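You operate a simulated robot arm through the tools that you are given. There is no shell and no other tool. Be economical: measure what you need, move in short steps, check, and stop when the job is done.

Carry out the task below with a simulated robot arm. There is one attempt and no reset: what you move stays moved.

Task
Wipe the oil smear off the upper gear board.
Fine: Shut the oil bottle's cap first and move the bottle to the middle gear board. Rub with the red rag till no oil shows, then lay the rag on the middle board too. Tip, spill, drop and pinch nothing.

It is judged by the outcome, as a careful person would: the job done as asked, and still so three seconds after it is handed in. It fails if anything else is knocked over, pushed out of place, dropped, spilled or broken. Lids that push on must go on centred and level and be pressed home; caps that screw on are set level and turned clockwise until they are tight.

Robot
A 7-joint arm with a two-finger parallel gripper, fixed in place. Base frame: the origin is at the foot of the arm, x ahead of it, y to its left, z up. Readings come in m, degrees, newtons and seconds.
It reaches about 0.82 m from its shoulder. Its first joint turns from -66.0 to 66.0 degrees. Payload 1.57 kg.
Tool frame: the origin (TCP) lies between the finger pads and is the grasp point; the fingertips stand 0.03 m ahead of it; z points along the fingers, y is the line along which they close. Largest opening 0.11 m; finger width 0.024, thickness 0.012; the body of the gripper, 0.048 by 0.112 m, starts 0.078 m behind the TCP.
Orientation is that of the tool frame in the base frame, as a unit quaternion [x, y, z, w]. With the fingers straight down and closing along the base's y, the tool's x points along the base's -x, its y along +y and its z along -z.

Tools
- The arm moves only by the tool arm_command. Its arguments are lists of equal length, an entry for each row: "jaw": the finger opening in m, from 0 to 0.11; "slide": the shift along the tool's x, y, z in units of 30 mm (1.0 is 30 mm), a list of three; "turn": the turn, a rotation vector about the tool's x, y, z in units of 8 degrees (1.0 is 8 degrees), a list of three. In form: {"jaw": [jaw, ...], "slide": [[tx, ty, tz], ...], "turn": [[wx, wy, wz], ...]}. A call has 1 to 8 rows; each row shifts and turns the commanded pose from where the row before left it, along the tool's axes as they then stand. A call with a number of a shift or a turn outside -1 to 1 is refused whole. Rows are played at 5 a second. More than 0.05 m and 8.6 degrees between two rows, or a gripper value outside its range, and nothing of the call is played. Where a pose cannot be reached the arm comes as near as it can. A force on the tool above 40 N (or 10 N above the force at the start of the call, whichever is more), or a blocked arm, ends the call early, and 0.2 s more pass. The fingers move at their own pace (about 0.108 m/s each) and stop on an object; they squeeze with about 43 N. The grip force told is the motor's: it shows also when the fingers shut on nothing. Time passes only in rows, and 0.2 s behind the last, so rows that do not move let the fingers close. The reply holds the time, the measured pose of the TCP, the force on the tool along the base axes, the opening and the grip force, in the units named above and with some noise.
- Cameras (640 x 400 px; columns grow to the right, rows downward): "scene" is fixed at [0.1784, -0.4092, 1.3987]; the picture's right is [0.59, -0.81, 0.00], its down [-0.50, -0.36, -0.79] and it looks along [0.64, 0.46, -0.62] (base axes); focal length 324 px, centre (320, 200). "wrist" rides on the gripper at [-0.036, 0, -0.08] in the tool frame; the picture's right is [0.00, -1.00, 0.00], its down [0.97, 0.00, -0.24] and it looks along [0.24, 0.00, 0.97] (tool axes); focal length 218 px, centre (320, 200). There is no depth. A picture from a camera that has moved, and an enlarged one, comes with that camera's place and axes in the base frame and with its lens.
- camera(camera): a new picture of that camera. It takes no simulated time.
- close_up(camera, box): a new picture of the part [left, top, right, bottom] of that camera's present view, enlarged. It takes no simulated time.
- sign_off(): hands the job in; it is judged then, once.

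Go step by step. Nothing tells you positions but the pictures and the camera data: compare them with the known pose of the tool, close in by small moves and look again before you grip or let go. The budget is 120 turns and 76 pictures, counting those below and the enlarged ones. Unless the task says otherwise, let go and move clear before handing in, and close with one line.

The tools are called after ">>>" by a JSON object that holds its "api" and its "payload". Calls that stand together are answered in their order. arm_command: Moves the arm, as the interface text tells. Its arguments: {"type":"object","properties":{"jaw":{"type":"array","items":{"type":"number"}},"slide":{"type":"array","items":{"type":"array","items":{"type":"number"}}},"turn":{"type":"array","items":{"type":"array","items":{"type":"number"}}}},"required":["jaw","slide","turn"]} The other tools are called the same way: camera (camera) takes a picture; close_up (camera, box) takes an enlarged picture of a part of a camera's view; sign_off () hands the job in.

At the start:

```text
time_s: 0.0
tcp_pos: [0.2973, -0.194, 1.22]
orientation: [0.0, 1.0, 0.0, 0.0]
wrist_force: [0.1, -0.3, -0.3]
opening: 0.11
grip_force: 0.1
```

scene: 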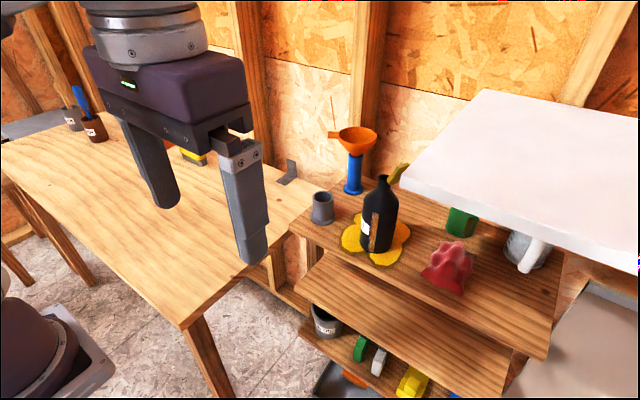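
wrist: 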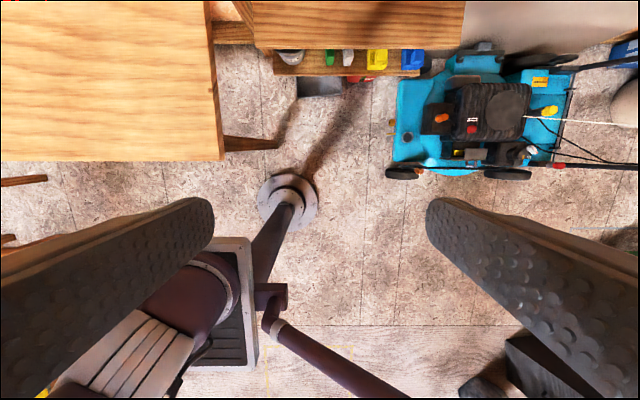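

I see a shelf with an open dark bottle standing in an oil smear, a red rag and other items on the upper board, and a lower board in front. I'll look closer first.

>>> {"api": "close_up", "payload": {"camera": "scene", "box": [280, 90, 440, 290]}}

>>> {"api": "close_up", "payload": {"camera": "scene", "box": [280, 180, 600, 400]}}

```text
2.00 times, centred on (360, 190) of scene
camera zoom: at [0.1784, -0.4092, 1.3987], right [0.59, -0.81, 0.0], down [-0.5, -0.36, -0.79], along [0.64, 0.46, -0.62], focal length 648 px, centre (240, 220)
```

zoom: 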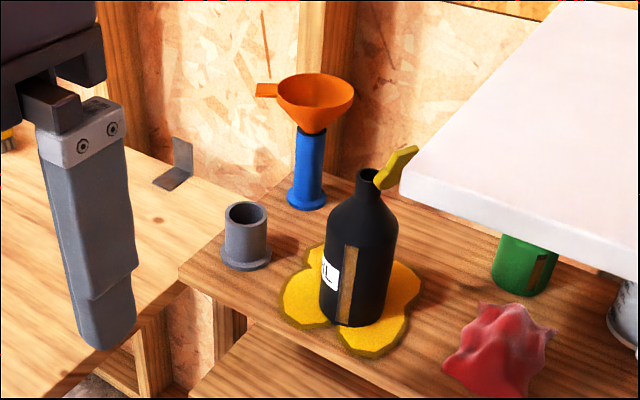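

```text
1.82 times, centred on (440, 290) of scene
camera zoom: at [0.1784, -0.4092, 1.3987], right [0.59, -0.81, 0.0], down [-0.5, -0.36, -0.79], along [0.64, 0.46, -0.62], focal length 589 px, centre (102, 36)
```

zoom: 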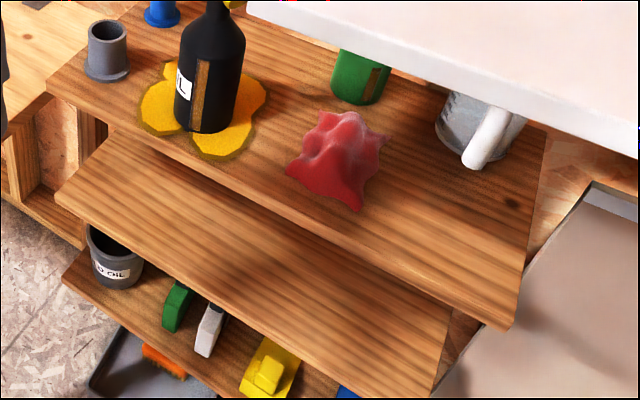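

The boards come out at about z≈0.87 (upper) and z≈0.65 (middle), with the front edge near x≈0.59. I'll pitch the gripper forward to see the shelf with the wrist camera.

>>> {"api": "arm_command", "payload": {"jaw": [0.11, 0.11, 0.11, 0.11, 0.11, 0.11], "slide": [[0, 0, 0], [0, 0, 0], [0, 0, 0], [0, 0, 0], [0, 0, 0], [0, 0, 0]], "turn": [[0, -0.94, 0], [0, -0.94, 0], [0, -0.94, 0], [0, -0.94, 0], [0, -0.94, 0], [0, -0.94, 0]]}}

>>> {"api": "camera", "payload": {"camera": "wrist"}}

>>> {"api": "camera", "payload": {"camera": "scene"}}

```text
time_s: 1.4
tcp_pos: [0.2982, -0.195, 1.2206]
orientation: [0.001, 0.923, -0.002, 0.384]
wrist_force: [-0.1, 0.4, 1.0]
opening: 0.1101
grip_force: 0.0
```

```text
71 pictures are left
camera wrist: at [0.2656, -0.1952, 1.3014], right [0.0, -1.0, 0.0], down [-0.85, 0.0, -0.52], along [0.52, 0.0, -0.85], focal length 218 px, centre (320, 200)
```

wrist: 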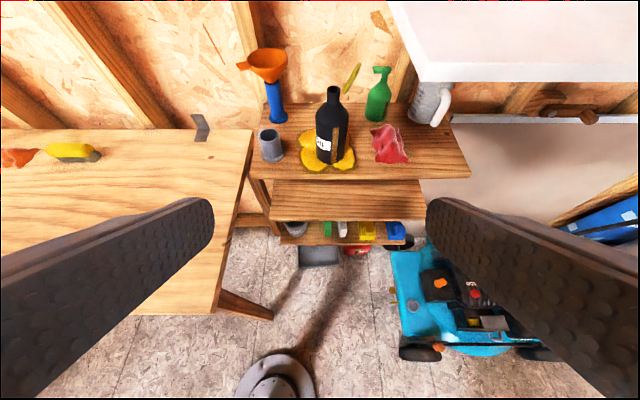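

```text
70 pictures are left
```

scene: 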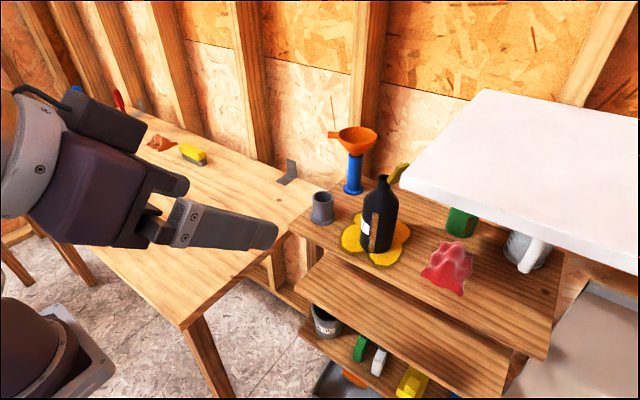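

The wrist camera now sees the whole shelf. I'll enlarge it to measure.

>>> {"api": "close_up", "payload": {"camera": "wrist", "box": [230, 30, 480, 190]}}

>>> {"api": "close_up", "payload": {"camera": "wrist", "box": [280, 50, 380, 180]}}

```text
2.50 times, centred on (355, 110) of wrist
camera zoom: at [0.2656, -0.1952, 1.3014], right [0.0, -1.0, 0.0], down [-0.85, 0.0, -0.52], along [0.52, 0.0, -0.85], focal length 546 px, centre (232, 425)
```

zoom: 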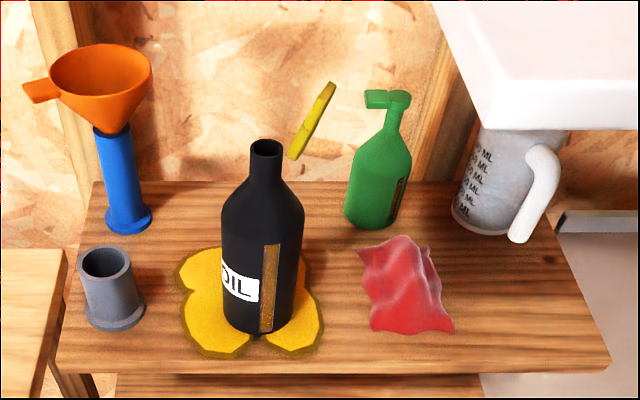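

```text
3.08 times, centred on (330, 115) of wrist
camera zoom: at [0.2656, -0.1952, 1.3014], right [0.0, -1.0, 0.0], down [-0.85, 0.0, -0.52], along [0.52, 0.0, -0.85], focal length 672 px, centre (289, 462)
```

zoom: 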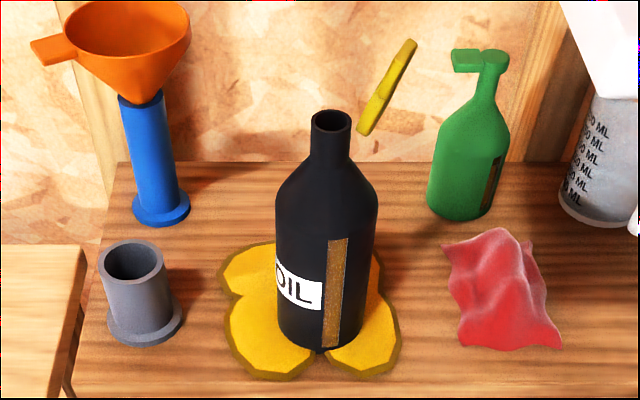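

The bottle neck is at about (0.638, -0.220, 1.071). The open yellow cap is hinged on its right side, with the tip near (0.636, -0.26, 1.115), and the white counter's underside is at z≈1.17. Next I pitch the gripper level.

>>> {"api": "arm_command", "payload": {"jaw": [0.11, 0.11, 0.11, 0.11, 0.11, 0.11], "slide": [[0, 0, 0], [0, 0, 0], [0, 0, 0], [0, 0, 0], [0, 0, 0], [0, 0, 0]], "turn": [[0, -0.933, 0], [0, -0.933, 0], [0, -0.933, 0], [0, -0.933, 0], [0, -0.933, 0], [0, -0.933, 0]]}}

```text
time_s: 2.8
tcp_pos: [0.2989, -0.1948, 1.2203]
orientation: [0.0, 0.708, 0.0, 0.706]
wrist_force: [-0.8, -0.8, 0.3]
opening: 0.1099
grip_force: 0.0
```

Level now. I lower to z≈1.12 in free space and look.

>>> {"api": "arm_command", "payload": {"jaw": [0.11, 0.11, 0.11, 0.11, 0], "slide": [[0.85, -0.2, 0], [0.85, -0.2, 0], [0.85, -0.2, 0], [0.85, -0.2, 0], [0, 0, 0]], "turn": [[0, 0, 0], [0, 0, 0], [0, 0, 0], [0, 0, 0], [0, 0, 0]]}}

>>> {"api": "camera", "payload": {"camera": "wrist"}}

>>> {"api": "camera", "payload": {"camera": "scene"}}

```text
time_s: 4.0
tcp_pos: [0.2951, -0.2059, 1.1515]
orientation: [-0.046, 0.69, -0.037, 0.721]
wrist_force: [0.1, 0.7, 0.3]
opening: 0.028
grip_force: 0.5
```

```text
67 pictures are left
camera wrist: at [0.2129, -0.2031, 1.1843], right [0.01, -0.99, 0.12], down [-0.2, -0.12, -0.97], along [0.98, -0.01, -0.2], focal length 218 px, centre (320, 200)
```

wrist: 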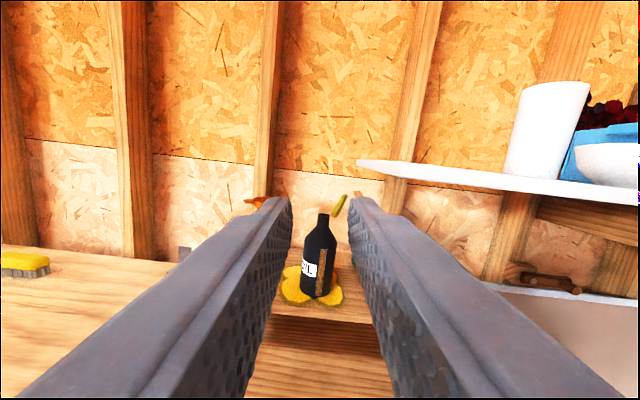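

```text
66 pictures are left
```

scene: 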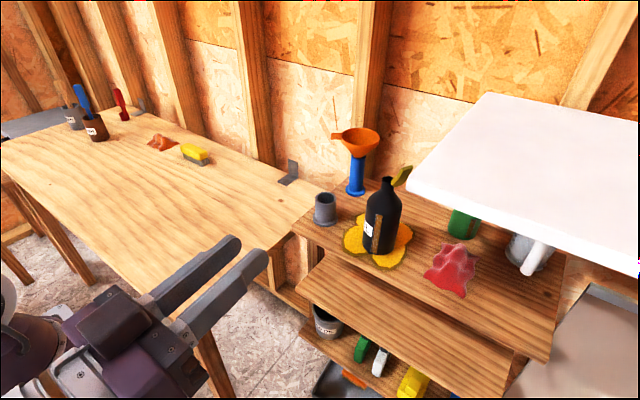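

The arm lags here because the pose is too folded. I go forward and slightly right, where it has more room.

>>> {"api": "arm_command", "payload": {"jaw": [0, 0, 0, 0, 0], "slide": [[0, -0.6, 0.9], [0, -0.6, 0.9], [0, -0.6, 0.9], [0, -0.6, 0.9], [0, 0, 0]], "turn": [[0, 0, 0], [0, 0, 0], [0, 0, 0], [0, 0, 0], [0, 0, 0]]}}

>>> {"api": "camera", "payload": {"camera": "wrist"}}

```text
time_s: 4.6
tcp_pos: [0.2974, -0.2232, 1.1497]
orientation: [-0.013, 0.694, -0.063, 0.717]
wrist_force: [-0.2, 0.2, 0.3]
opening: 0.0001
grip_force: 21.3
stopped in row 3: the arm was blocked; the commanded pose is now the measured one
```

```text
65 pictures are left
camera wrist: at [0.216, -0.2144, 1.1822], right [-0.07, -0.99, 0.11], down [-0.21, -0.09, -0.97], along [0.97, -0.09, -0.2], focal length 218 px, centre (320, 200)
```

wrist: 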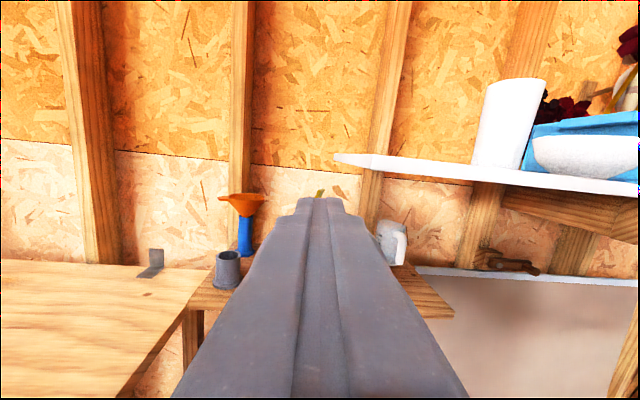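

The arm hit a fold limit and took its measured pose. I move forward and slightly up from there.

>>> {"api": "arm_command", "payload": {"jaw": [0, 0, 0, 0], "slide": [[-0.3, 0, 0.9], [-0.3, 0, 0.9], [-0.1, -0.2, 0.9], [0, -0.2, 0.9]], "turn": [[0, 0, 0], [0, 0, 0], [0, 0, 0], [0, 0, 0]]}}

```text
time_s: 5.6
tcp_pos: [0.4108, -0.254, 1.171]
orientation: [-0.008, 0.695, -0.058, 0.716]
wrist_force: [1.0, 0.4, 1.0]
opening: 0.0003
grip_force: 21.2
```

I correct the orientation and go to about (0.44, -0.30, 1.105).

>>> {"api": "arm_command", "payload": {"jaw": [0, 0, 0, 0, 0], "slide": [[0, 0, 0], [0.75, -0.5, 0.3], [0.75, -0.5, 0.3], [0.75, -0.5, 0.3], [0, 0, 0]], "turn": [[-0.49, 0.21, 0.69], [0, 0, 0], [0, 0, 0], [0, 0, 0], [0, 0, 0]]}}

>>> {"api": "camera", "payload": {"camera": "wrist"}}

>>> {"api": "camera", "payload": {"camera": "scene"}}

```text
time_s: 6.7
tcp_pos: [0.4235, -0.2731, 1.1894]
orientation: [-0.054, 0.658, -0.045, 0.75]
wrist_force: [0.2, -0.2, 0.5]
opening: 0.0001
grip_force: 20.9
stopped in row 5: the arm was blocked; the commanded pose is now the measured one
```

```text
64 pictures are left
camera wrist: at [0.3396, -0.269, 1.2139], right [0.0, -0.99, 0.14], down [-0.11, -0.14, -0.98], along [0.99, -0.01, -0.11], focal length 218 px, centre (320, 200)
```

wrist: 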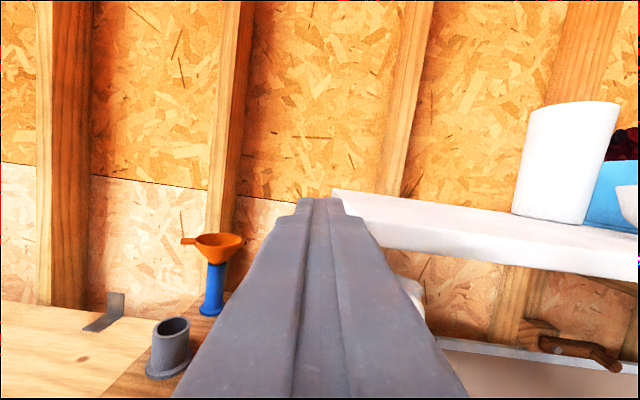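

```text
63 pictures are left
```

scene: 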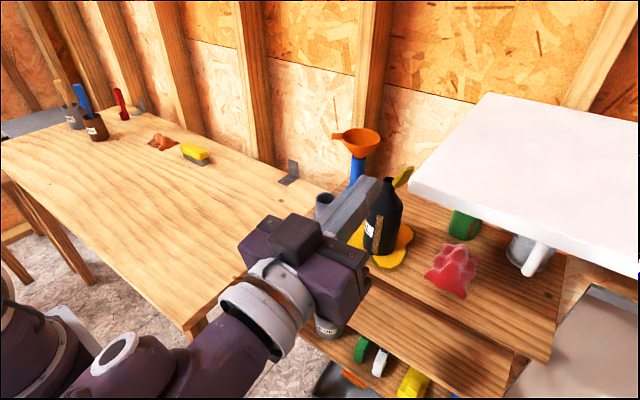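

That is blocked again by the folded arm, and reaching further out should ease it. I come left, straighten the tool and go forward in front of the bottle, then lower.

>>> {"api": "arm_command", "payload": {"jaw": [0, 0, 0, 0, 0], "slide": [[0, 0.8, 0.5], [0, 0.8, 0.5], [0, 0.7, 0.6], [0, 0, 0.6], [0, 0, 0]], "turn": [[0.05, 0.3, 0.35], [0.04, 0.3, 0.35], [0, 0.33, 0.3], [0, 0, 0], [0, 0, 0]]}}

```text
time_s: 7.9
tcp_pos: [0.463, -0.2267, 1.1783]
orientation: [0.011, 0.707, 0.007, 0.707]
wrist_force: [-0.5, -0.3, -0.2]
opening: 0.0
grip_force: 21.0
out of reach, approached as far as the arm can: row 3, 4
```

>>> {"api": "camera", "payload": {"camera": "scene"}}

```text
62 pictures are left
```

scene: 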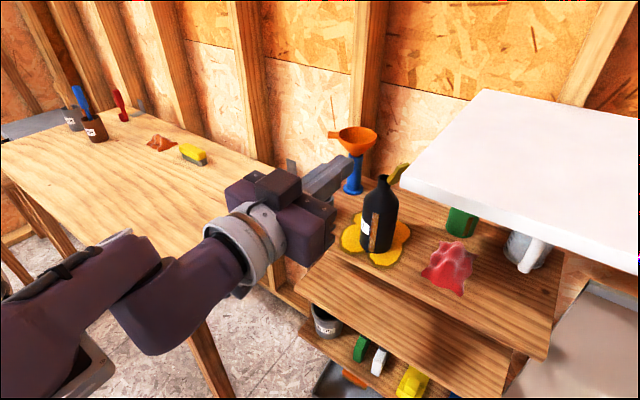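

The arm hangs on a joint limit rather than at the end of its reach. I try a short forward move with a hold to see how it responds.

>>> {"api": "arm_command", "payload": {"jaw": [0, 0, 0, 0], "slide": [[0, 0, 0], [0, 0, 0.5], [0, 0, 0.5], [0, 0, 0]], "turn": [[0, 0, 0], [0, 0, 0], [0, 0, 0], [0, 0, 0]]}}

```text
time_s: 8.9
tcp_pos: [0.4626, -0.227, 1.1777]
orientation: [0.011, 0.707, 0.006, 0.707]
wrist_force: [0.5, 0.1, -0.4]
opening: 0.0001
grip_force: 21.6
out of reach, approached as far as the arm can: row 2, 3
```

>>> {"api": "arm_command", "payload": {"jaw": [0, 0, 0, 0, 0], "slide": [[0, 0, -1], [0.7, 0, 0], [0.7, 0, 0], [0.7, 0, 0], [0, 0, 0]], "turn": [[0, 0, 0], [0, 0, 0], [0, 0, 0], [0, 0, 0], [0, 0, 0]]}}

>>> {"api": "camera", "payload": {"camera": "scene"}}

```text
time_s: 10.1
tcp_pos: [0.4305, -0.2194, 1.1291]
orientation: [-0.007, 0.706, -0.013, 0.709]
wrist_force: [0.1, 1.1, 0.0]
opening: 0.0
grip_force: 21.1
```

```text
61 pictures are left
```

scene: 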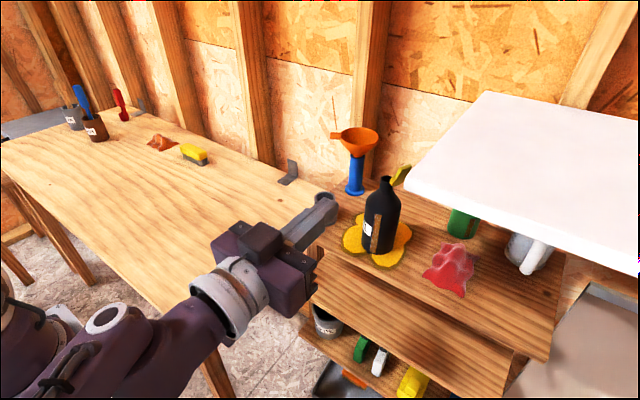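

It moved fine going down. I continue down, then right.

>>> {"api": "arm_command", "payload": {"jaw": [0, 0, 0, 0, 0, 0], "slide": [[0.5, 0, 0.3], [0.4, 0, 0.3], [0, -0.7, 0.2], [0, -0.7, 0], [0, -0.7, 0], [0, 0, 0]], "turn": [[0, 0, 0], [0, 0, 0], [0, 0, 0], [0, 0, 0], [0, 0, 0], [0, 0, 0]]}}

```text
time_s: 11.4
tcp_pos: [0.4282, -0.1929, 1.0972]
orientation: [-0.088, 0.729, 0.027, 0.679]
wrist_force: [0.7, 0.2, -0.4]
opening: 0.0
grip_force: 21.0
out of reach, approached as far as the arm can: row 2
stopped in row 6: the arm was blocked; the commanded pose is now the measured one
```

The arm is fighting a joint limit at this height. I straighten the tool and test lower and further forward, in front of the bottle's body.

>>> {"api": "arm_command", "payload": {"jaw": [0, 0, 0, 0, 0, 0], "slide": [[0.4, 0, 0], [0.4, 0, 0], [0.8, 0, 0.2], [0.8, 0, 0.2], [0.8, 0, 0.3], [0, 0, 0]], "turn": [[0.58, -0.25, 0.31], [0.58, -0.25, 0.31], [0, 0, 0], [0, 0, 0], [0, 0, 0], [0, 0, 0]]}}

>>> {"api": "camera", "payload": {"camera": "scene"}}

```text
time_s: 12.0
tcp_pos: [0.4296, -0.2303, 1.0946]
orientation: [-0.052, 0.729, -0.056, 0.68]
wrist_force: [-0.2, 0.1, -0.6]
opening: 0.0001
grip_force: 20.8
out of reach, approached as far as the arm can: row 2
stopped in row 2: the arm was blocked; the commanded pose is now the measured one
```

```text
60 pictures are left
```

scene: 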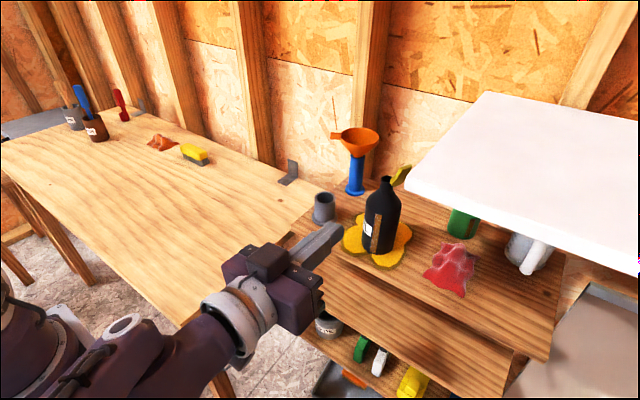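

I back out upward and pitch down again to unfold the arm. Then I'll reach forward with the tool pitched before levelling.

>>> {"api": "arm_command", "payload": {"jaw": [0, 0, 0, 0, 0, 0, 0], "slide": [[-0.8, 0, -0.6], [-0.8, 0, -0.6], [-0.8, 0, -0.6], [-0.8, 0, 0], [-0.8, 0, 0], [-0.6, 0, 0], [0, 0, 0]], "turn": [[0.3, 0.9, 0.3], [0.3, 0.9, 0.3], [0, 0.9, 0], [0, 0.9, 0], [0, 0.9, 0], [0, 0.9, 0], [0, 0.5, 0]]}}

>>> {"api": "camera", "payload": {"camera": "scene"}}

```text
time_s: 13.6
tcp_pos: [0.43, -0.224, 1.2293]
orientation: [0.034, 0.94, -0.052, 0.334]
wrist_force: [0.5, 0.2, -0.1]
opening: 0.0001
grip_force: 21.5
```

```text
59 pictures are left
```

scene: 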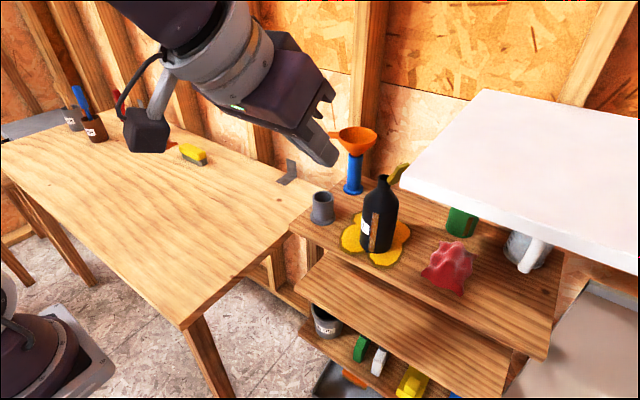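

That is a comfortable configuration, pitched about 50° down. I open the fingers so the right one can reach behind the cap while the body stays left of the counter, and advance partway.

>>> {"api": "arm_command", "payload": {"jaw": [0.11, 0.11, 0.11, 0.11, 0.11, 0.11], "slide": [[0, 0, 0], [-0.54, 0.2, 0.78], [-0.54, 0.2, 0.78], [-0.54, 0.2, 0.78], [-0.54, 0.2, 0.78], [0, 0, 0]], "turn": [[-0.87, -0.11, -0.2], [0, 0, 0], [0, 0, 0], [0, 0, 0], [0, 0, 0], [0, 0, 0]]}}

>>> {"api": "camera", "payload": {"camera": "wrist"}}

>>> {"api": "camera", "payload": {"camera": "scene"}}

```text
time_s: 15.0
tcp_pos: [0.4563, -0.218, 1.2189]
orientation: [-0.001, 0.94, 0.001, 0.342]
wrist_force: [-0.2, -0.5, -0.1]
opening: 0.1101
grip_force: 0.0
out of reach, approached as far as the arm can: row 3, 4, 5
```

```text
58 pictures are left
camera wrist: at [0.4328, -0.219, 1.3032], right [0.0, -1.0, 0.0], down [-0.9, 0.0, -0.44], along [0.44, 0.0, -0.9], focal length 218 px, centre (320, 200)
```

wrist: 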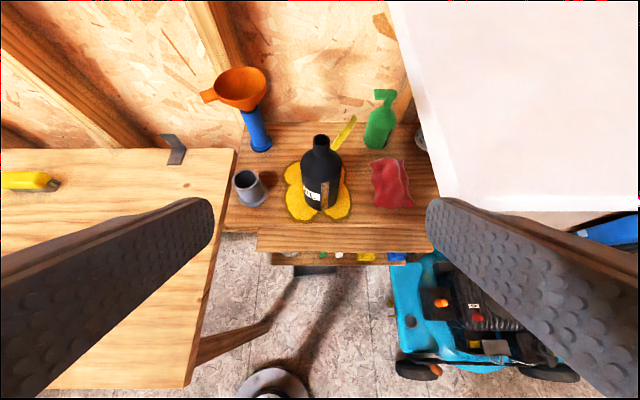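

```text
57 pictures are left
```

scene: 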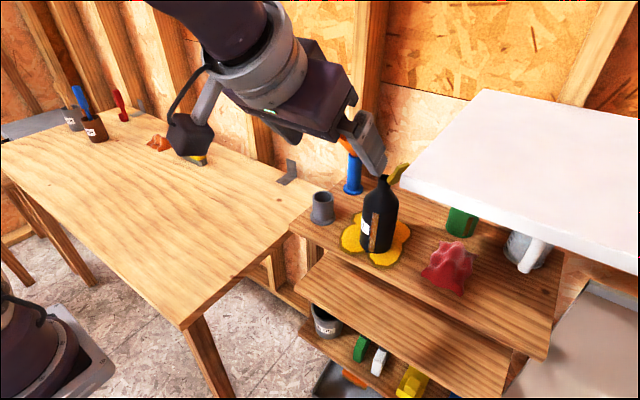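

That pose is out of reach at this height, so I test whether lower is easier: straight down in front of the bottle, then forward.

>>> {"api": "arm_command", "payload": {"jaw": [0.11, 0.11, 0.11, 0.11, 0.11, 0.11, 0.11], "slide": [[0.45, 0, 0.54], [0.45, 0, 0.54], [0.45, 0, 0.54], [0.45, 0, 0.54], [-0.51, 0, 0.43], [-0.51, 0, 0.43], [0, 0, 0]], "turn": [[0, 0, 0], [0, 0, 0], [0, 0, 0], [0, 0, 0], [0, 0, 0], [0, 0, 0], [0, 0, 0]]}}

```text
time_s: 16.6
tcp_pos: [0.4577, -0.2173, 1.1986]
orientation: [0.0, 0.939, 0.0, 0.344]
wrist_force: [0.3, -0.7, 0.2]
opening: 0.1099
grip_force: 0.0
out of reach, approached as far as the arm can: row 2, 3, 4, 5, 6
```

Still limited, so it isn't distance. I try yawing the tool to point radially away from the base, which relieves the wrist, and go forward and down.

>>> {"api": "arm_command", "payload": {"jaw": [0.11, 0.11, 0.11, 0.11, 0.11, 0.11, 0.11], "slide": [[0, 0, 0], [0, 0, 0], [0, 0, 0], [0, 0, 0], [0, 0, 0.6], [0, 0, 0.6], [0, 0, 0]], "turn": [[0.5, 0, 0.6], [0.5, 0, 0.6], [0.5, 0, 0.6], [0.5, 0, 0.6], [0, 0, 0], [0, 0, 0], [0, 0, 0]]}}

>>> {"api": "camera", "payload": {"camera": "scene"}}

```text
time_s: 18.2
tcp_pos: [0.4789, -0.2264, 1.1703]
orientation: [0.203, 0.917, -0.073, 0.335]
wrist_force: [-0.1, -0.1, 0.3]
opening: 0.1096
grip_force: 0.1
out of reach, approached as far as the arm can: row 5
```

```text
56 pictures are left
```

scene: 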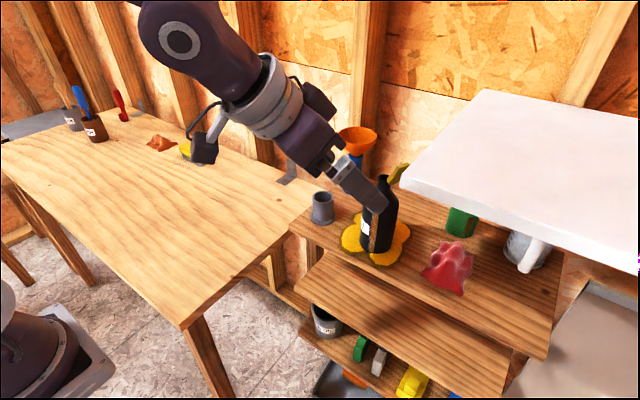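

Yawing helped, as the arm reconfigured. I advance above and left of the bottle with open jaws.

>>> {"api": "arm_command", "payload": {"jaw": [0.11, 0.11, 0.11, 0.11, 0.11], "slide": [[-0.49, 0.69, 0.63], [-0.49, 0.69, 0.63], [-0.49, 0.69, 0.63], [-0.49, 0.69, 0.63], [0, 0, 0]], "turn": [[0, 0, 0], [0, 0, 0], [0, 0, 0], [0, 0, 0], [0, 0, 0]]}}

>>> {"api": "camera", "payload": {"camera": "scene"}}

>>> {"api": "camera", "payload": {"camera": "wrist"}}

```text
time_s: 19.4
tcp_pos: [0.5989, -0.1918, 1.1506]
orientation: [0.204, 0.917, -0.072, 0.334]
wrist_force: [0.4, -1.0, -0.3]
opening: 0.1101
grip_force: 0.0
```

```text
55 pictures are left
```

scene: 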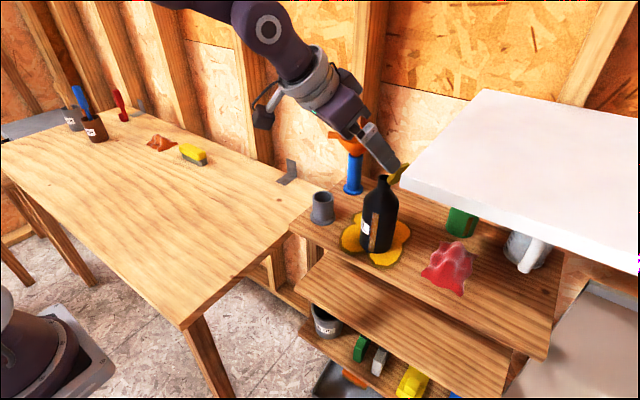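

```text
54 pictures are left
camera wrist: at [0.5765, -0.1815, 1.2347], right [-0.42, -0.91, 0.0], down [-0.81, 0.38, -0.44], along [0.4, -0.18, -0.9], focal length 218 px, centre (320, 200)
```

wrist: 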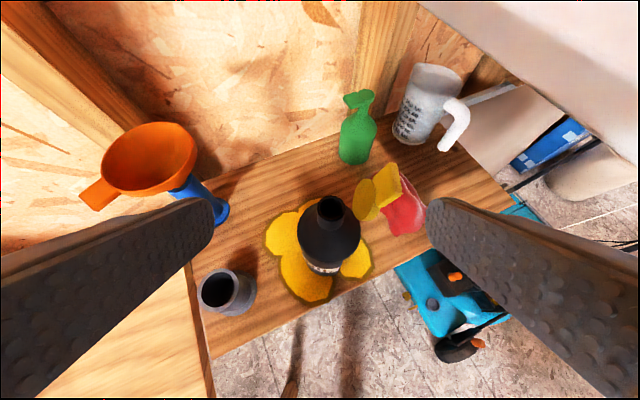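

The arm tracks exactly here. The cap's disk sits just right of the neck with its tab upright, so I move the right finger to the right and down in front of the cap plane.

>>> {"api": "arm_command", "payload": {"jaw": [0.11, 0.11, 0.11], "slide": [[0.27, -0.48, 0.55], [0.27, -0.48, 0.55], [0, 0, 0]], "turn": [[0, 0, 0], [0, 0, 0], [0, 0, 0]]}}

>>> {"api": "camera", "payload": {"camera": "wrist"}}

>>> {"api": "close_up", "payload": {"camera": "scene", "box": [310, 90, 470, 190]}}

```text
time_s: 20.2
tcp_pos: [0.5943, -0.2197, 1.1148]
orientation: [0.203, 0.918, -0.072, 0.334]
wrist_force: [0.0, 0.3, 0.1]
opening: 0.1098
grip_force: 0.1
```

```text
53 pictures are left
camera wrist: at [0.5719, -0.2113, 1.1988], right [-0.42, -0.91, 0.0], down [-0.81, 0.38, -0.44], along [0.4, -0.18, -0.9], focal length 218 px, centre (320, 200)
```

wrist: 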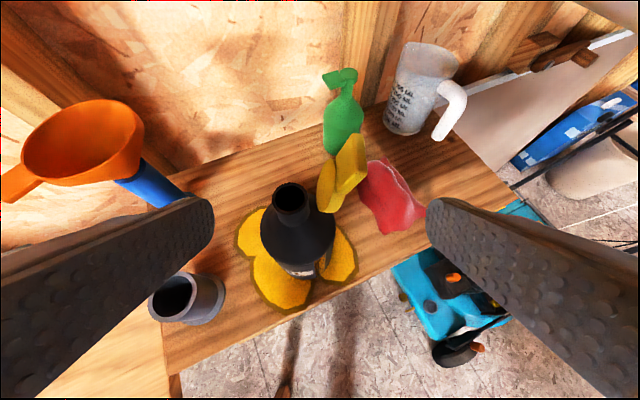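

```text
4.00 times, centred on (390, 140) of scene
camera zoom: at [0.1784, -0.4093, 1.3987], right [0.59, -0.81, 0.0], down [-0.5, -0.36, -0.79], along [0.64, 0.46, -0.62], focal length 1296 px, centre (40, 440)
```

zoom: 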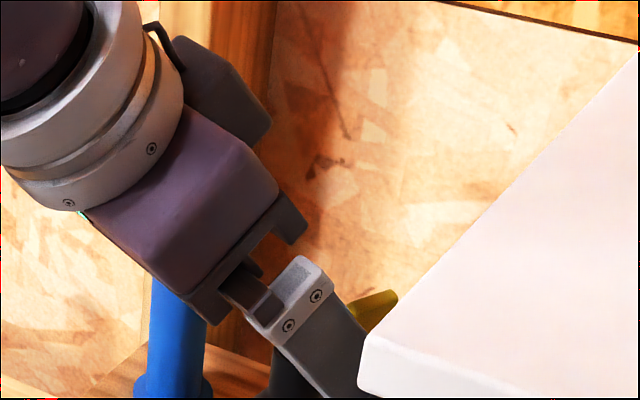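

I move a bit more to the right, then forward, so the right finger sits beside the cap.

>>> {"api": "arm_command", "payload": {"jaw": [0.11, 0.11, 0.11, 0.11], "slide": [[-0.09, -0.24, 0.07], [-0.52, 0.315, 0.44], [-0.52, 0.315, 0.44], [0, 0, 0]], "turn": [[0, 0, 0], [0, 0, 0], [0, 0, 0], [0, 0, 0]]}}

>>> {"api": "camera", "payload": {"camera": "wrist"}}

```text
time_s: 21.2
tcp_pos: [0.6398, -0.2294, 1.1154]
orientation: [0.204, 0.917, -0.072, 0.334]
wrist_force: [-0.3, -0.4, -0.5]
opening: 0.1101
grip_force: 0.0
```

```text
51 pictures are left
camera wrist: at [0.6175, -0.2197, 1.1995], right [-0.42, -0.91, 0.0], down [-0.81, 0.38, -0.44], along [0.4, -0.18, -0.9], focal length 218 px, centre (320, 200)
```

wrist: 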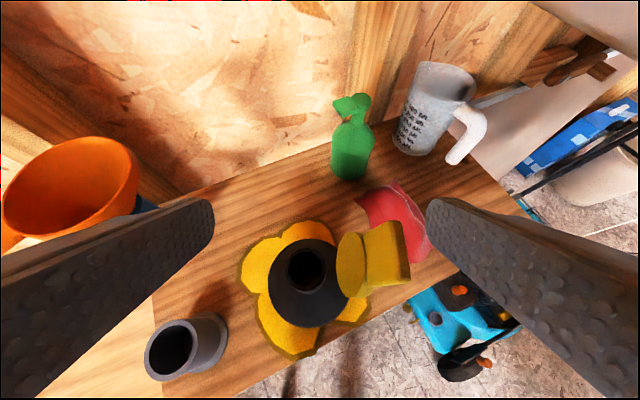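

The right finger sits just beyond the cap tab. I sweep gently to the left (+y) in small steps.

>>> {"api": "arm_command", "payload": {"jaw": [0.11, 0.11, 0.11, 0.11, 0.11, 0.11], "slide": [[0.086, 0.242, -0.072], [0.086, 0.242, -0.072], [0.086, 0.242, -0.072], [0.086, 0.242, -0.072], [0.086, 0.242, -0.072], [0, 0, 0]], "turn": [[0, 0, 0], [0, 0, 0], [0, 0, 0], [0, 0, 0], [0, 0, 0], [0, 0, 0]]}}

>>> {"api": "camera", "payload": {"camera": "wrist"}}

```text
time_s: 22.6
tcp_pos: [0.6401, -0.1908, 1.1156]
orientation: [0.203, 0.917, -0.072, 0.335]
wrist_force: [-1.2, -0.4, 0.4]
opening: 0.1099
grip_force: 0.0
```

```text
50 pictures are left
camera wrist: at [0.6172, -0.1801, 1.1993], right [-0.42, -0.91, 0.0], down [-0.81, 0.38, -0.44], along [0.4, -0.18, -0.9], focal length 218 px, centre (320, 200)
```

wrist: 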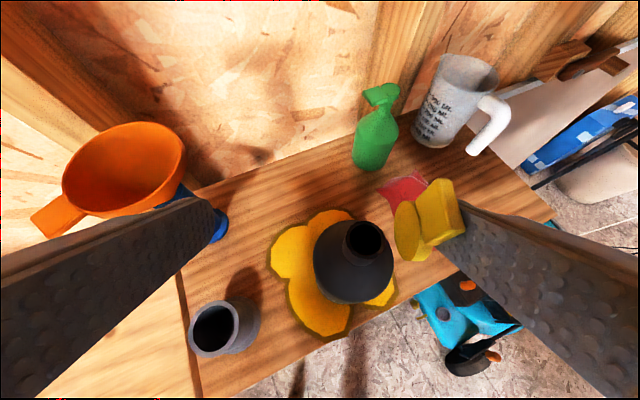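

>>> {"api": "arm_command", "payload": {"jaw": [0.11, 0.11, 0.11, 0.11, 0.11, 0.11], "slide": [[0.065, 0.182, -0.054], [0.065, 0.182, -0.054], [0.065, 0.182, -0.054], [0.065, 0.182, -0.054], [0.065, 0.182, -0.054], [0, 0, 0]], "turn": [[0, 0, 0], [0, 0, 0], [0, 0, 0], [0, 0, 0], [0, 0, 0], [0, 0, 0]]}}

>>> {"api": "camera", "payload": {"camera": "wrist"}}

```text
time_s: 24.0
tcp_pos: [0.6398, -0.16, 1.1157]
orientation: [0.203, 0.917, -0.072, 0.335]
wrist_force: [-0.1, -0.1, 0.6]
opening: 0.1098
grip_force: 0.1
```

```text
49 pictures are left
camera wrist: at [0.617, -0.1497, 1.1992], right [-0.42, -0.91, 0.0], down [-0.81, 0.38, -0.44], along [0.4, -0.18, -0.9], focal length 218 px, centre (320, 200)
```

wrist: 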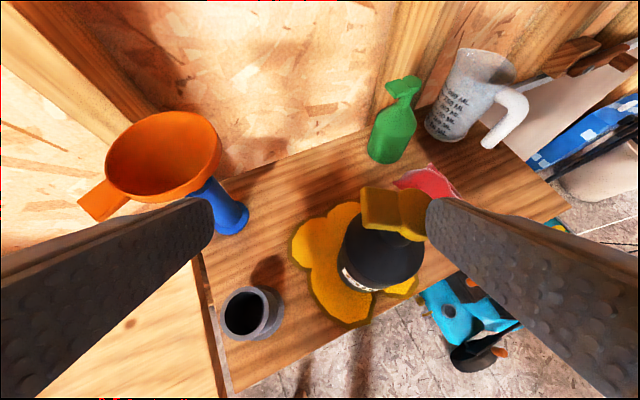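

The cap has swung over toward the neck. I check from the scene camera.

>>> {"api": "close_up", "payload": {"camera": "scene", "box": [330, 150, 430, 270]}}

>>> {"api": "close_up", "payload": {"camera": "wrist", "box": [320, 150, 480, 300]}}

```text
3.33 times, centred on (380, 210) of scene
camera zoom: at [0.1784, -0.4092, 1.3987], right [0.59, -0.81, 0.0], down [-0.5, -0.36, -0.79], along [0.64, 0.46, -0.62], focal length 1080 px, centre (120, 167)
```

zoom: 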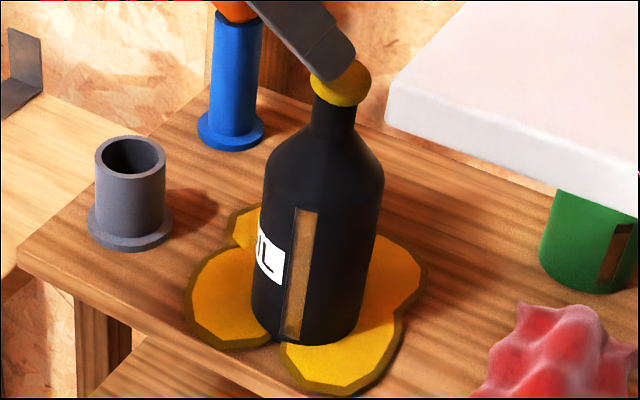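

```text
2.67 times, centred on (400, 225) of wrist
camera zoom: at [0.617, -0.1497, 1.1992], right [-0.42, -0.91, 0.0], down [-0.81, 0.38, -0.44], along [0.4, -0.18, -0.9], focal length 582 px, centre (107, 133)
```

zoom: 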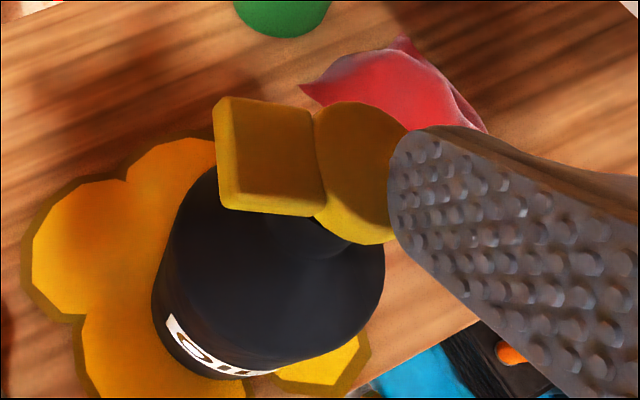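

The cap is down over the neck. I back off, rise, close the fingers and position above the disk to press it home.

>>> {"api": "arm_command", "payload": {"jaw": [0.11, 0.11, 0.11, 0.06, 0, 0, 0], "slide": [[-0.108, -0.302, 0.09], [-0.48, 0, -0.57], [-0.48, 0, -0.57], [-0.11, -0.74, 0.09], [-0.11, -0.74, 0.09], [0, 0, 0], [0, 0, 0]], "turn": [[0, 0, 0], [0, 0, 0], [0, 0, 0], [0, 0, 0], [0, 0, 0], [0, 0, 0], [0, 0, 0]]}}

>>> {"api": "close_up", "payload": {"camera": "scene", "box": [330, 130, 430, 250]}}

```text
time_s: 25.6
tcp_pos: [0.6294, -0.2135, 1.1596]
orientation: [0.204, 0.917, -0.072, 0.335]
wrist_force: [-0.8, 0.1, 0.2]
opening: 0.0
grip_force: 21.0
```

```text
3.33 times, centred on (380, 190) of scene
camera zoom: at [0.1784, -0.4093, 1.3987], right [0.59, -0.81, 0.0], down [-0.5, -0.36, -0.79], along [0.64, 0.46, -0.62], focal length 1080 px, centre (120, 233)
```

zoom: 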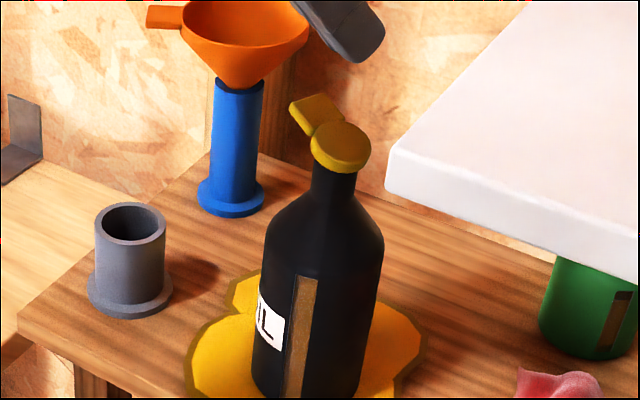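

The cap lies on the neck like the one on the green bottle. I press down carefully.

>>> {"api": "arm_command", "payload": {"jaw": [0, 0, 0, 0, 0], "slide": [[0.215, 0, 0.255], [0.215, 0, 0.255], [0.215, 0, 0.255], [0.172, 0, 0.204], [0, 0, 0]], "turn": [[0, 0, 0], [0, 0, 0], [0, 0, 0], [0, 0, 0], [0, 0, 0]]}}

>>> {"api": "camera", "payload": {"camera": "wrist"}}

>>> {"api": "close_up", "payload": {"camera": "scene", "box": [340, 140, 420, 220]}}

```text
time_s: 26.8
tcp_pos: [0.6277, -0.2131, 1.1216]
orientation: [0.203, 0.917, -0.072, 0.334]
wrist_force: [0.3, 0.2, -0.5]
opening: 0.0
grip_force: 21.0
```

```text
45 pictures are left
camera wrist: at [0.6059, -0.2033, 1.2057], right [-0.42, -0.91, 0.0], down [-0.81, 0.38, -0.44], along [0.4, -0.18, -0.9], focal length 218 px, centre (320, 200)
```

wrist: 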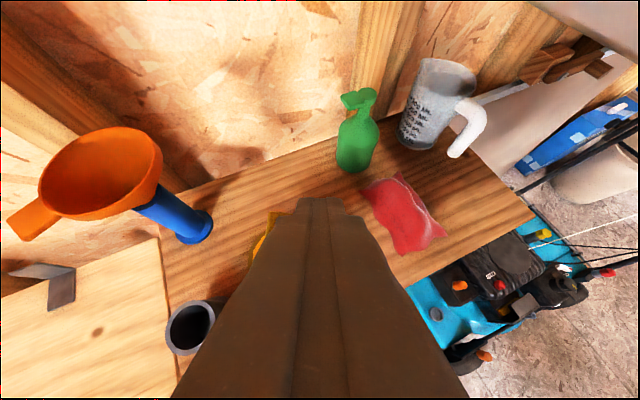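

```text
5.00 times, centred on (380, 180) of scene
camera zoom: at [0.1784, -0.4092, 1.3987], right [0.59, -0.81, 0.0], down [-0.5, -0.36, -0.79], along [0.64, 0.46, -0.62], focal length 1620 px, centre (20, 300)
```

zoom: 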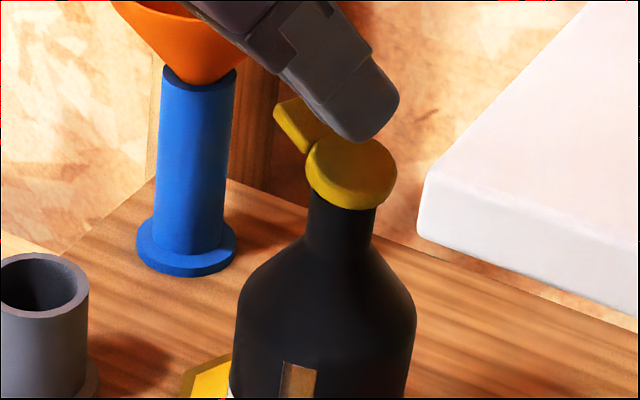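

The tip is right over the disk, so I continue in 3 mm steps.

>>> {"api": "arm_command", "payload": {"jaw": [0, 0, 0, 0], "slide": [[0.0644, 0, 0.0765], [0.0644, 0, 0.0765], [0.0644, 0, 0.0765], [0, 0, 0]], "turn": [[0, 0, 0], [0, 0, 0], [0, 0, 0], [0, 0, 0]]}}

```text
time_s: 27.8
tcp_pos: [0.6284, -0.2127, 1.1121]
orientation: [0.203, 0.917, -0.072, 0.334]
wrist_force: [-0.1, 0.1, 0.0]
opening: 0.0
grip_force: 20.9
```

>>> {"api": "arm_command", "payload": {"jaw": [0, 0, 0, 0], "slide": [[0.0644, 0, 0.0765], [0.0644, 0, 0.0765], [0.0322, 0, 0.0382], [0, 0, 0]], "turn": [[0, 0, 0], [0, 0, 0], [0, 0, 0], [0, 0, 0]]}}

>>> {"api": "close_up", "payload": {"camera": "scene", "box": [340, 140, 420, 220]}}

```text
time_s: 28.9
tcp_pos: [0.6289, -0.2134, 1.109]
orientation: [0.203, 0.915, -0.072, 0.34]
wrist_force: [-1.9, 0.7, 7.4]
opening: 0.0
grip_force: 21.6
stopped in row 4: the force on the tool passed its limit (the readings are from after the stop); the commanded pose is now the measured one
```

```text
5.00 times, centred on (380, 180) of scene
camera zoom: at [0.1782, -0.4092, 1.3988], right [0.59, -0.81, 0.0], down [-0.5, -0.36, -0.79], along [0.64, 0.46, -0.62], focal length 1620 px, centre (20, 300)
```

zoom: 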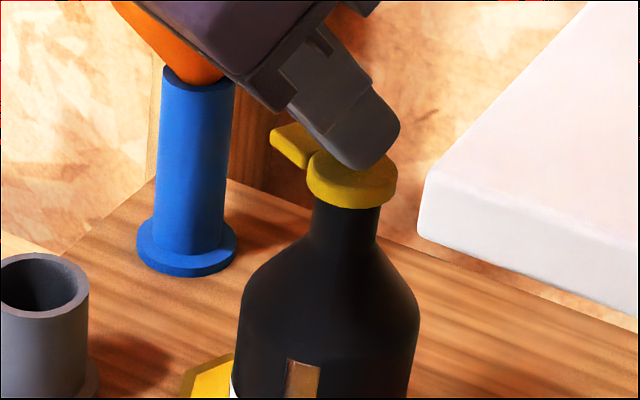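

The cap pressed home against firm resistance. I rise, back away and begin to level the tool for the bottle grasp.

>>> {"api": "arm_command", "payload": {"jaw": [0, 0, 0, 0, 0, 0, 0], "slide": [[-0.54, 0, -0.64], [-0.54, 0, -0.64], [0.92, -0.56, -0.78], [0.92, -0.56, -0.78], [0.92, -0.56, -0.78], [0.92, -0.56, -0.78], [0, 0, 0]], "turn": [[0, 0, 0], [0, 0, 0], [0, 0, 0], [0, 0, 0], [0, 0, 0], [0, 0, 0], [0, 0, 0]]}}

>>> {"api": "camera", "payload": {"camera": "scene"}}

```text
time_s: 30.5
tcp_pos: [0.4696, -0.2143, 1.1583]
orientation: [0.203, 0.916, -0.073, 0.338]
wrist_force: [0.1, 0.2, 0.6]
opening: 0.0
grip_force: 21.6
```

```text
42 pictures are left
```

scene: 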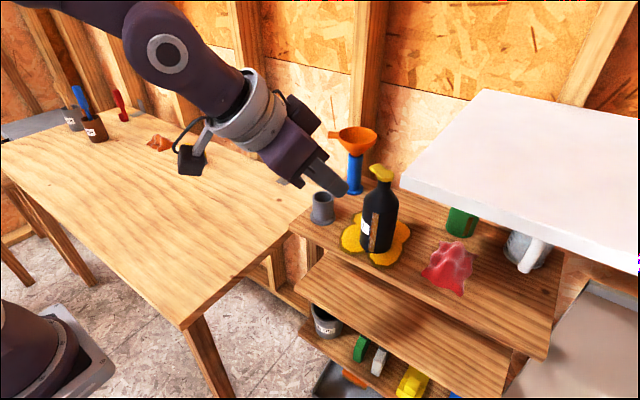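

The cap is closed. I lower in front of the bottle, still pitched, and check reach.

>>> {"api": "arm_command", "payload": {"jaw": [0, 0, 0, 0, 0, 0, 0], "slide": [[0.64, 0, 0.76], [0.64, 0, 0.76], [0.64, 0, 0.76], [0.64, 0, 0.76], [0, 0, 0], [0, 0, 0], [0, 0, 0]], "turn": [[0, 0, 0], [0, 0, 0], [0, 0, 0], [0, 0, 0], [0, -0.88, 0], [0, -0.88, 0], [0, 0, 0]]}}

```text
time_s: 32.1
tcp_pos: [0.4717, -0.2139, 1.0372]
orientation: [0.193, 0.867, -0.097, 0.448]
wrist_force: [-1.1, 0.7, -0.7]
opening: 0.0001
grip_force: 21.6
```

Tracking perfectly. I finish levelling the pitch.

>>> {"api": "arm_command", "payload": {"jaw": [0, 0, 0, 0, 0, 0.095], "slide": [[0, 0, 0], [0, 0, 0], [0, 0, 0], [0, 0, 0], [0, 0, 0], [0, 0, 0]], "turn": [[0, -0.88, 0], [0, -0.88, 0], [0, -0.88, 0], [0, -0.88, 0], [0, -0.88, 0], [0, 0, 0]]}}

>>> {"api": "camera", "payload": {"camera": "wrist"}}

>>> {"api": "camera", "payload": {"camera": "scene"}}

```text
time_s: 33.5
tcp_pos: [0.5158, -0.2329, 1.0521]
orientation: [0.154, 0.691, -0.151, 0.69]
wrist_force: [0.0, 0.0, 0.0]
opening: 0.0797
grip_force: 0.1
out of reach, approached as far as the arm can: row 1, 2, 3, 4
```

```text
41 pictures are left
camera wrist: at [0.4428, -0.1992, 1.0879], right [-0.42, -0.91, 0.0], down [-0.22, 0.11, -0.97], along [0.88, -0.41, -0.24], focal length 218 px, centre (320, 200)
```

wrist: 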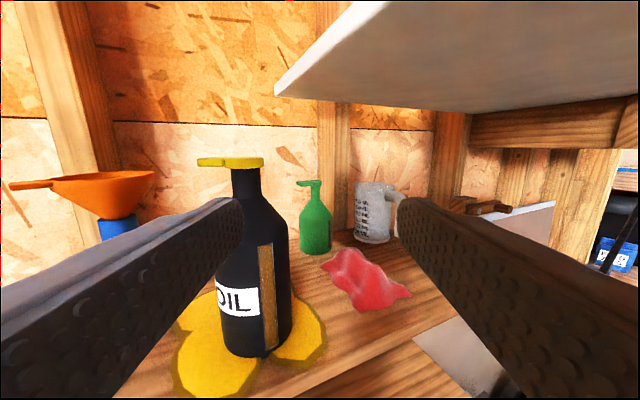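

```text
40 pictures are left
```

scene: 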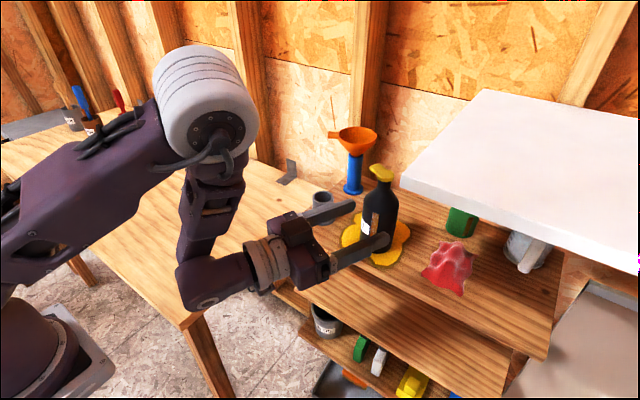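

The arm has swung into a good elbow-up, wrist-forward pose, level and yawed about 25°. I line up with the bottle axis sideways and lower to z≈0.967 before approaching.

>>> {"api": "arm_command", "payload": {"jaw": [0.095, 0.095, 0.095, 0.095, 0.095], "slide": [[0.1, 0.7, 0], [0.1, 0.7, 0], [0.9, 0.7, 0], [0.9, 0, 0], [0.83, 0, 0]], "turn": [[0, 0, 0], [0, 0, 0], [0, 0, 0], [0, 0, 0], [0, 0, 0]]}}

>>> {"api": "camera", "payload": {"camera": "wrist"}}

```text
time_s: 34.7
tcp_pos: [0.542, -0.1764, 0.9675]
orientation: [0.154, 0.691, -0.151, 0.69]
wrist_force: [0.1, 0.1, 0.4]
opening: 0.0947
grip_force: 0.1
```

```text
39 pictures are left
camera wrist: at [0.4687, -0.142, 1.0034], right [-0.42, -0.91, 0.0], down [-0.22, 0.11, -0.97], along [0.88, -0.41, -0.24], focal length 218 px, centre (320, 200)
```

wrist: 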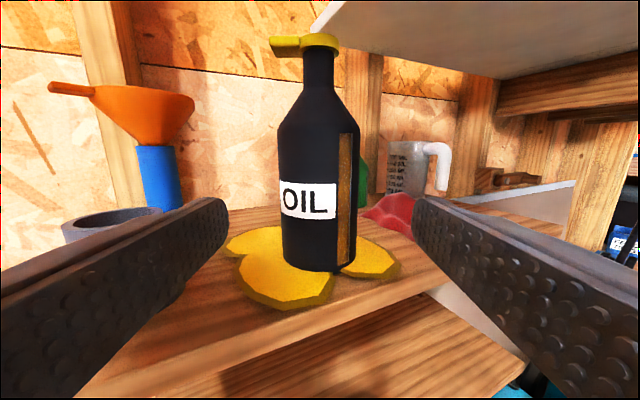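

The bottle is centred between the fingers. I advance to enclose it.

>>> {"api": "arm_command", "payload": {"jaw": [0.095, 0.095, 0.095, 0.095, 0.095], "slide": [[0, 0, 0.85], [0, 0, 0.85], [0, 0, 0.85], [0, 0, 0.85], [0, 0, 0]], "turn": [[0, 0, 0], [0, 0, 0], [0, 0, 0], [0, 0, 0], [0, 0, 0]]}}

>>> {"api": "camera", "payload": {"camera": "wrist"}}

```text
time_s: 35.9
tcp_pos: [0.6348, -0.2182, 0.9667]
orientation: [0.154, 0.691, -0.151, 0.69]
wrist_force: [0.3, -0.6, -0.6]
opening: 0.095
grip_force: 0.0
```

```text
38 pictures are left
camera wrist: at [0.562, -0.1849, 1.0038], right [-0.42, -0.91, 0.0], down [-0.22, 0.11, -0.97], along [0.88, -0.41, -0.24], focal length 218 px, centre (320, 200)
```

wrist: 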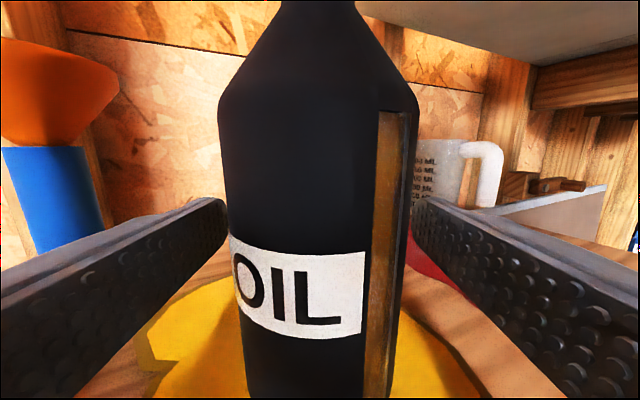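

Centred; closing on the bottle.

>>> {"api": "arm_command", "payload": {"jaw": [0.075, 0.065, 0.06, 0.06, 0.06], "slide": [[0, 0, 0], [0, 0, 0], [0, 0, 0], [0, 0, 0], [0, 0, 0]], "turn": [[0, 0, 0], [0, 0, 0], [0, 0, 0], [0, 0, 0], [0, 0, 0]]}}

```text
time_s: 37.1
tcp_pos: [0.6343, -0.2175, 0.9676]
orientation: [0.154, 0.691, -0.15, 0.69]
wrist_force: [1.2, -1.1, 1.3]
opening: 0.0669
grip_force: 43.0
```

Gripped at 67 mm. I lift 3 cm and look.

>>> {"api": "arm_command", "payload": {"jaw": [0.05, 0.05, 0.05, 0.05], "slide": [[-0.3, 0, 0], [-0.35, 0, 0], [-0.35, 0, 0], [0, 0, 0]], "turn": [[0, 0, 0], [0, 0, 0], [0, 0, 0], [0, 0, 0]]}}

>>> {"api": "camera", "payload": {"camera": "scene"}}

```text
time_s: 38.1
tcp_pos: [0.6351, -0.2187, 0.9979]
orientation: [0.154, 0.691, -0.15, 0.69]
wrist_force: [1.4, -0.6, 0.2]
opening: 0.0678
grip_force: 43.0
```

```text
37 pictures are left
```

scene: 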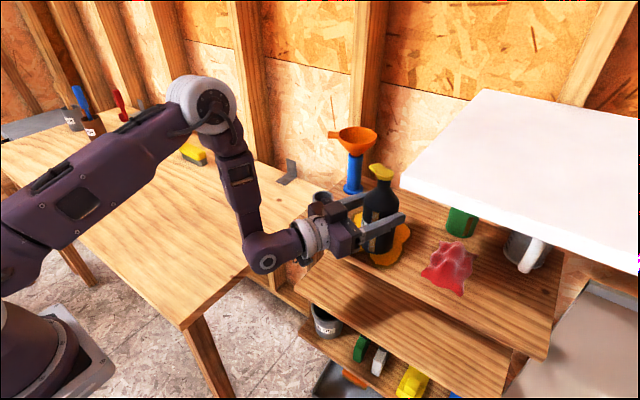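

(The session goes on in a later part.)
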